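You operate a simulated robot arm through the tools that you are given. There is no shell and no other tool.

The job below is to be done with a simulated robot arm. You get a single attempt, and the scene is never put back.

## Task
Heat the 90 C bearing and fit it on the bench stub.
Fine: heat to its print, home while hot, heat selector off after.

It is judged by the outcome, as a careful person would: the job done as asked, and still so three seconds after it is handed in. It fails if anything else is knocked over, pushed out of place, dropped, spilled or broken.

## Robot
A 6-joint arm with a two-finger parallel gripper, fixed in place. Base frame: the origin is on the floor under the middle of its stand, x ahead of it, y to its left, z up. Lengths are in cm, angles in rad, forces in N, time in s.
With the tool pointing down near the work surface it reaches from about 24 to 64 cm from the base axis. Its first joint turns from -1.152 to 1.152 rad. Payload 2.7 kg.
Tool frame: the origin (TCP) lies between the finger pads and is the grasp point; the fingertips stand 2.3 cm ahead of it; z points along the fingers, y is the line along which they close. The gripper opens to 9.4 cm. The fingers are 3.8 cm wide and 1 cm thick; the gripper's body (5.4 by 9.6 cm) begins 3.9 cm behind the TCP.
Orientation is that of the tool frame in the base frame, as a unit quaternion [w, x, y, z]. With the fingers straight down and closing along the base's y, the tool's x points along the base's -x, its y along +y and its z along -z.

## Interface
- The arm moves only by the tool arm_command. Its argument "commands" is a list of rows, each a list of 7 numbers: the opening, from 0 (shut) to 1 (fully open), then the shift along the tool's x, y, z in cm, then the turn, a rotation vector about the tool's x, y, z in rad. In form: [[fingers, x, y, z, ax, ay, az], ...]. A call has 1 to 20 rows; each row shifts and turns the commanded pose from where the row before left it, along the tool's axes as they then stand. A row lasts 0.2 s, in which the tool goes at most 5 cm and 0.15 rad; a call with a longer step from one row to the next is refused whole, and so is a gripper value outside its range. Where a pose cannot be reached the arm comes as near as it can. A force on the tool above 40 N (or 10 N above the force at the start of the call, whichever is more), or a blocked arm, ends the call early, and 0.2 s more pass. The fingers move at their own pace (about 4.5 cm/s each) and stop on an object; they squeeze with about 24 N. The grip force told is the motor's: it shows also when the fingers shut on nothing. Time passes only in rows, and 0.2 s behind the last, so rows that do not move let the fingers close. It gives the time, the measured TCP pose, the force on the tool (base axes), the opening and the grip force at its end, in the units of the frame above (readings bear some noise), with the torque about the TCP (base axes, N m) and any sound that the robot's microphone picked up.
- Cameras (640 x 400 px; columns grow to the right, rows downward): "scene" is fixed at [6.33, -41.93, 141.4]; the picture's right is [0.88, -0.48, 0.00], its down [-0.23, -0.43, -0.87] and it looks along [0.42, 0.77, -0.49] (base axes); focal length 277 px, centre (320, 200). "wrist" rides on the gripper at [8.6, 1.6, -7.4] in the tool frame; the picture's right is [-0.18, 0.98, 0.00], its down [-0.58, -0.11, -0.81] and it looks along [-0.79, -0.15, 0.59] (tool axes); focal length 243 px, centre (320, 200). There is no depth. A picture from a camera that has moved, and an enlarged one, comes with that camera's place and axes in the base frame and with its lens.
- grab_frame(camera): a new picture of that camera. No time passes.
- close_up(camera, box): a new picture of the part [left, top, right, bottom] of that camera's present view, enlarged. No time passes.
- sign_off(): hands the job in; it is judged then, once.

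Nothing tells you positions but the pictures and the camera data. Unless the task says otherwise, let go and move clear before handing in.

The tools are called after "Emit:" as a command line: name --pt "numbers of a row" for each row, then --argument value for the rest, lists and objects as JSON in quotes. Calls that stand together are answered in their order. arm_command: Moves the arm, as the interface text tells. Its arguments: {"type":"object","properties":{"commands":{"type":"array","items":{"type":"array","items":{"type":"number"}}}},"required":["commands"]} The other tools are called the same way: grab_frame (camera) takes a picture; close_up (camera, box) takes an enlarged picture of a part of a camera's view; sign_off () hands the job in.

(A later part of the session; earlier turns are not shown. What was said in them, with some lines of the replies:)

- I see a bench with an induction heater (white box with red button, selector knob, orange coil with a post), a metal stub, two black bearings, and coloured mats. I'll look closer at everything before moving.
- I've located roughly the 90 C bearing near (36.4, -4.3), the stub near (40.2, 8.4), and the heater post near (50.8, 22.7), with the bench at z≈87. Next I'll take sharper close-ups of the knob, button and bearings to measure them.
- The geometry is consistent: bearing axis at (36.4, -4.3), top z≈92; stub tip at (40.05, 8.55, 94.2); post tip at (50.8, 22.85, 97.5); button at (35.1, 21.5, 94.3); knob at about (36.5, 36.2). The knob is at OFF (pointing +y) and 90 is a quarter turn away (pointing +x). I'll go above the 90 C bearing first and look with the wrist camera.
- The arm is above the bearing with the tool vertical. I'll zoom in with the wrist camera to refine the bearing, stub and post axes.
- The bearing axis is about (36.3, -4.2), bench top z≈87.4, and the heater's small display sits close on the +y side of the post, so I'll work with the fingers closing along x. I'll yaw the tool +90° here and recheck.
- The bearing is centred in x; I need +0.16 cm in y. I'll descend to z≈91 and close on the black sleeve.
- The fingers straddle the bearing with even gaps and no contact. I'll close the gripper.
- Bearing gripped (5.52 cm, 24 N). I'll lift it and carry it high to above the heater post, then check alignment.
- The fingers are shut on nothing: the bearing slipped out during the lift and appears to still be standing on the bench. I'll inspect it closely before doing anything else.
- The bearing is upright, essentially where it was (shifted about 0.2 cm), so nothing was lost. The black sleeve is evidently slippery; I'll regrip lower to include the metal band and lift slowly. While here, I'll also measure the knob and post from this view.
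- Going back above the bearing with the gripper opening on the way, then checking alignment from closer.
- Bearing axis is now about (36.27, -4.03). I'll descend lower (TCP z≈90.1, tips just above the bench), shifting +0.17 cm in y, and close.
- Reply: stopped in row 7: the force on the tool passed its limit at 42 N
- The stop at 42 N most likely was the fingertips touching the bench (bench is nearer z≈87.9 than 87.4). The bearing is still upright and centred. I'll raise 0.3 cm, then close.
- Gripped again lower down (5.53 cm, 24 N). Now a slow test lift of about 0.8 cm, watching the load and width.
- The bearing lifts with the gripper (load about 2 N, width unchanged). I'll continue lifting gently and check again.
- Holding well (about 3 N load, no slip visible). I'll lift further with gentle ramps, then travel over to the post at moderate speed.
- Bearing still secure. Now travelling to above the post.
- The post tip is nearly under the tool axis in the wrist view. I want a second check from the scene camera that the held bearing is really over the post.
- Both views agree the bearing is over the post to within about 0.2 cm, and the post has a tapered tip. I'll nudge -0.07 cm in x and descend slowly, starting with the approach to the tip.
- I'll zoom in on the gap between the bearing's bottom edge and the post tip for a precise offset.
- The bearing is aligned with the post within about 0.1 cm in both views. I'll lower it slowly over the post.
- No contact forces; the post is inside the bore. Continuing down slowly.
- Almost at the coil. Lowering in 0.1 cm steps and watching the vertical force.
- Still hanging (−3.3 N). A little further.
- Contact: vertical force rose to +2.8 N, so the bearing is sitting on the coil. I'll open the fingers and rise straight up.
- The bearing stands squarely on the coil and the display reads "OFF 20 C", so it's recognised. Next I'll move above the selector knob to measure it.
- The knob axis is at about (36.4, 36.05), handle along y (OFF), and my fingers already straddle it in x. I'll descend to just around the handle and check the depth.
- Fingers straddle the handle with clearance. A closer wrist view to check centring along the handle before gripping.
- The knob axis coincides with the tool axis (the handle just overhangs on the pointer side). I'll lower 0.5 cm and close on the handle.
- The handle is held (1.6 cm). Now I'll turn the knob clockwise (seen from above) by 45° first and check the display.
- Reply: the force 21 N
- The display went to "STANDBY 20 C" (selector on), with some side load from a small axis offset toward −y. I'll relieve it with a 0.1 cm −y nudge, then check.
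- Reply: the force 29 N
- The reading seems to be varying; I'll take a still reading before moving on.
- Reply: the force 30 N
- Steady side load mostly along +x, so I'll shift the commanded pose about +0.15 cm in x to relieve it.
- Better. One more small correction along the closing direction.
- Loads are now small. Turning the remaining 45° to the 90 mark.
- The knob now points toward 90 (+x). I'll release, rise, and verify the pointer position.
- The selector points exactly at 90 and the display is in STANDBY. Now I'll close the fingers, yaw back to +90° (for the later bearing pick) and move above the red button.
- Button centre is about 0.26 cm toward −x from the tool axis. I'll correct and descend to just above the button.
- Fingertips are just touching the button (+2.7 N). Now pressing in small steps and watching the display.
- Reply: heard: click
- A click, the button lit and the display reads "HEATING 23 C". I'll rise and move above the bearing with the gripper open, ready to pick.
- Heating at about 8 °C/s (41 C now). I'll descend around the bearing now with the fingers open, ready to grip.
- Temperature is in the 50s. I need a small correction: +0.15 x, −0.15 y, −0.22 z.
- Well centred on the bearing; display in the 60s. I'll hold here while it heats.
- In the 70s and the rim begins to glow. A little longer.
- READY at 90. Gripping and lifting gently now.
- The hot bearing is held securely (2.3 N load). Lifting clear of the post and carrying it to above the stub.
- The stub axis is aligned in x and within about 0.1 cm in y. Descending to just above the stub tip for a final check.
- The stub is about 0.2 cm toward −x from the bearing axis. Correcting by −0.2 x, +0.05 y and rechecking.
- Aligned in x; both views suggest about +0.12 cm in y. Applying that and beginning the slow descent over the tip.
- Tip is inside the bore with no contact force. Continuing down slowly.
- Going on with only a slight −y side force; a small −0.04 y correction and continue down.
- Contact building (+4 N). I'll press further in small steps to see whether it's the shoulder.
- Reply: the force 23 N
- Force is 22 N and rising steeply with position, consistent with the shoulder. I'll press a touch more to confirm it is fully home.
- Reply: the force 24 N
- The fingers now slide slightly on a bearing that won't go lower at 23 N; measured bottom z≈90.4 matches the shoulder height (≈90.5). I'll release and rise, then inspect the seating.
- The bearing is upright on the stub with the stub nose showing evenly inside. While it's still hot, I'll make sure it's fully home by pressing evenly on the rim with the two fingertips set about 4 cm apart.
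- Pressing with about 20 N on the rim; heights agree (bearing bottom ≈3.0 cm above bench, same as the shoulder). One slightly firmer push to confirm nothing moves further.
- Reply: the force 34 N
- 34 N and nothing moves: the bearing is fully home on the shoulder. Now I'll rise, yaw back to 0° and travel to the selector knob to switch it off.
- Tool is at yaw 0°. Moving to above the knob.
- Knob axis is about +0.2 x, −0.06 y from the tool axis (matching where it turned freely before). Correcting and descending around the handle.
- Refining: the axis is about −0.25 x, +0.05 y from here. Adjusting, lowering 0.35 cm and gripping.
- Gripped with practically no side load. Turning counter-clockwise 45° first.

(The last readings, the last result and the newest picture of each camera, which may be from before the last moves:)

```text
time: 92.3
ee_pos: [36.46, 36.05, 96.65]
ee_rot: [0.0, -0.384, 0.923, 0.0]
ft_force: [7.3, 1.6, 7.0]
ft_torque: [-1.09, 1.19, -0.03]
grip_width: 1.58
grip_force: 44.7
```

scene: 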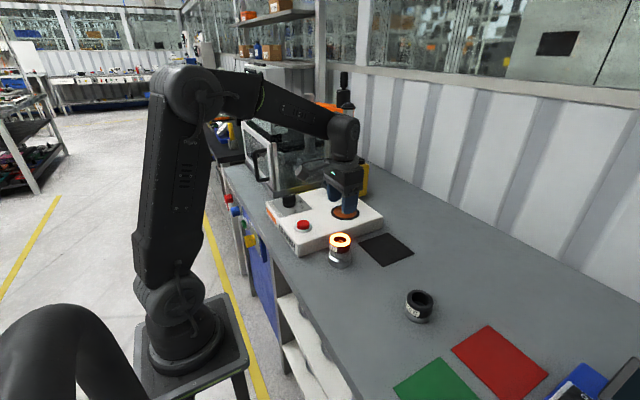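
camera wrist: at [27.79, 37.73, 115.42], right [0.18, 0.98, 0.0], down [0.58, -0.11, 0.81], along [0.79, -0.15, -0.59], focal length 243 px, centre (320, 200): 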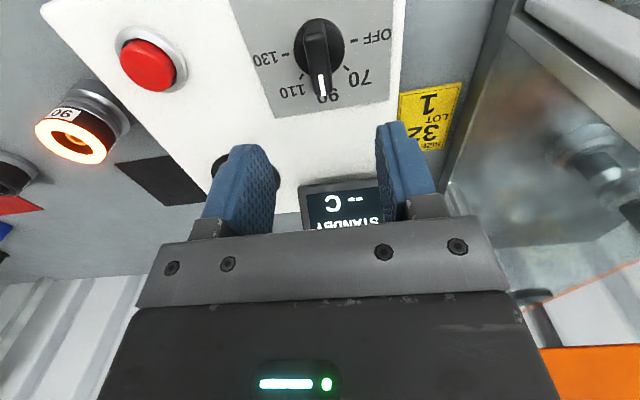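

Side load is low. Turning the remaining 45° to OFF.

Emit:
arm_command --pt "0 0 0 0 0 0 -0.1309" --pt "0 0 0 0 0 0 -0.1309" --pt "0 0 0 0 0 0 -0.1309" --pt "0 0 0 0 0 0 -0.1309" --pt "0 0 0 0 0 0 -0.1309" --pt "0 0 0 0 0 0 -0.1309" --pt "0 0 0 0 0 0 0"

Emit:
close_up --camera "scene" --box '[256, 165, 384, 245]'

Emit:
close_up --camera "wrist" --box '[240, 60, 416, 220]'

```text
time: 93.9
ee_pos: [36.5, 36.07, 96.69]
ee_rot: [0.001, 0.708, -0.707, 0.0]
ft_force: [-7.9, 9.1, -7.9]
ft_torque: [1.48, -0.26, -0.1]
grip_width: 1.61
grip_force: 44.8
```

```text
5.00 times, centred on (320, 205) of scene
camera zoom: at [6.31, -41.9, 141.41], right [0.88, -0.48, 0.0], down [-0.23, -0.43, -0.87], along [0.42, 0.77, -0.49], focal length 1387 px, centre (320, 175)
```

zoom: 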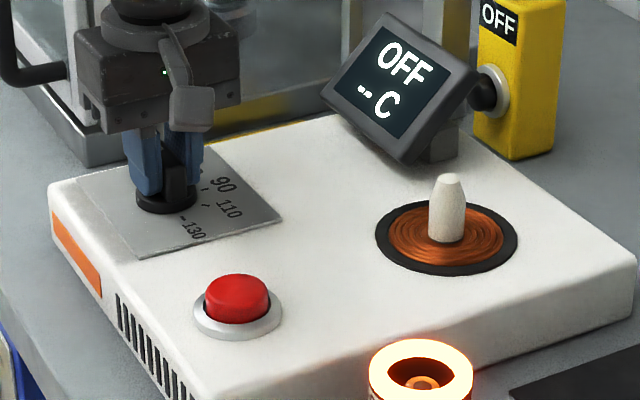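

```text
2.50 times, centred on (328, 140) of wrist
camera zoom: at [34.83, 27.47, 104.02], right [-0.98, 0.18, 0.0], down [0.11, 0.58, 0.81], along [0.15, 0.79, -0.59], focal length 606 px, centre (300, 350)
```

zoom: 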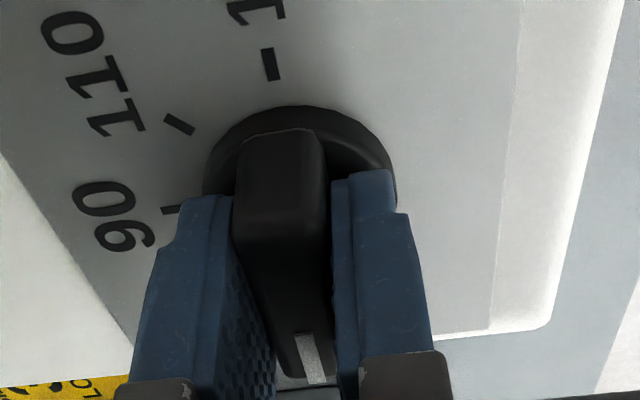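

The display reads OFF. I'll release the knob, rise clear, and check everything once more.

Emit:
arm_command --pt "0.6 0 0 0 0 0 0" --pt "0.6 0 0 0 0 0 0" --pt "0.6 0 0 0 0 0 0" --pt "0.6 0 0 -1.0 0 0 0" --pt "0.6 0 0 -3.0 0 0 0" --pt "0.6 0 0 -3.0 0 0 0" --pt "0.6 0 0 -3.0 0 0 0" --pt "0.6 0 0 -3.0 0 0 0" --pt "0.6 0 0 -3.0 0 0 0" --pt "0.6 2.0 1.0 -2.0 0 0 0" --pt "0.6 3.0 1.5 -1.0 0 0 0" --pt "0.6 2.0 1.0 0 0 0 0" --pt "0.6 0 0 0 0 0 0"

Emit:
grab_frame --camera "scene"

Emit:
close_up --camera "scene" --box '[256, 165, 384, 245]'

Emit:
close_up --camera "scene" --box '[310, 225, 374, 275]'

Emit:
close_up --camera "scene" --box '[264, 185, 328, 225]'

```text
time: 96.7
ee_pos: [33.02, 28.92, 115.71]
ee_rot: [0.0, 0.707, -0.707, 0.0]
ft_force: [0.0, 0.5, 0.4]
ft_torque: [-0.02, -0.01, -0.01]
grip_width: 5.62
grip_force: 0.0
```

```text
taken
```

scene: 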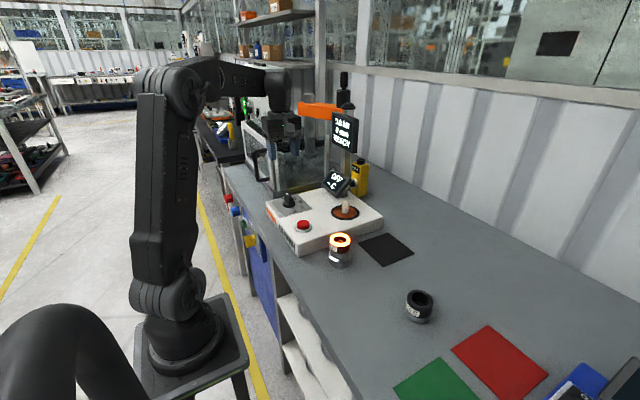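

```text
5.00 times, centred on (320, 205) of scene
camera zoom: at [6.32, -41.94, 141.4], right [0.88, -0.48, 0.0], down [-0.23, -0.43, -0.87], along [0.42, 0.77, -0.49], focal length 1387 px, centre (320, 175)
```

zoom: 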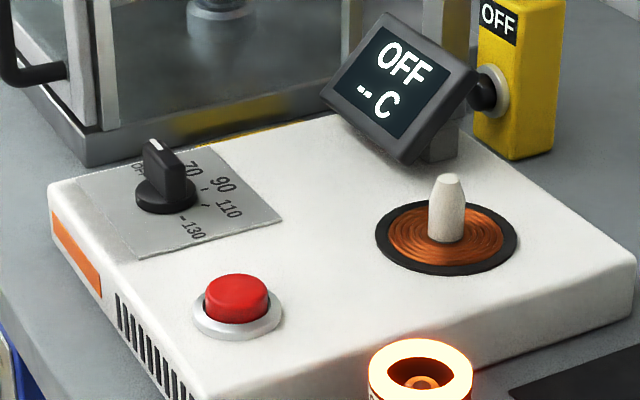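

```text
8.00 times, centred on (342, 250) of scene
camera zoom: at [6.32, -41.94, 141.4], right [0.88, -0.48, 0.0], down [-0.23, -0.43, -0.87], along [0.42, 0.77, -0.49], focal length 2219 px, centre (144, -200)
```

zoom: 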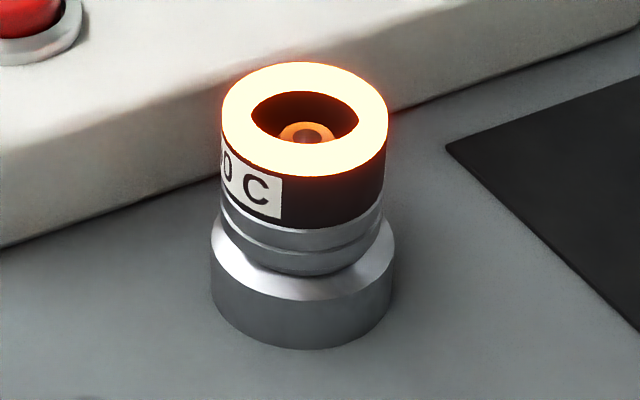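

```text
10.00 times, centred on (296, 205) of scene
camera zoom: at [6.32, -41.94, 141.4], right [0.88, -0.48, 0.0], down [-0.23, -0.43, -0.87], along [0.42, 0.77, -0.49], focal length 2774 px, centre (560, 150)
```

zoom: 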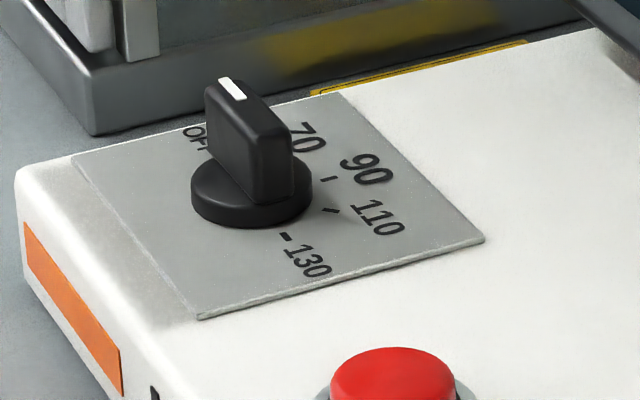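

The 90 C bearing is upright and seated on the stub, the selector is at OFF with the display reading OFF, and the other items are where they started. The arm is clear with the gripper empty, so I'm handing the job in.

Emit:
sign_off

```text
The job is handed in.
```

The 90 C bearing was heated until the display read READY at 90. It is now seated on the bench stub, and the heat selector is back at OFF.

- **Fit:** I lowered the bearing onto the stub about 10 seconds after lifting it off the heater, with its rim still glowing. A 34 N push on the rim didn't move it any further, and no gap shows at the shoulder.
- **Slip during pickup:** My first grip slipped off the bearing's smooth black sleeve during the lift. It stayed upright on the bench and shifted about 0.2 cm. I picked it up again from lower down.
- **Bench contact:** As I closed the gripper for that second pickup, the arm stopped itself at 42 N. I think the fingertips were touching the bench. I saw no damage.

In the last pictures, the other bearing and everything else on the bench looked undisturbed. The arm is clear and the gripper is empty.
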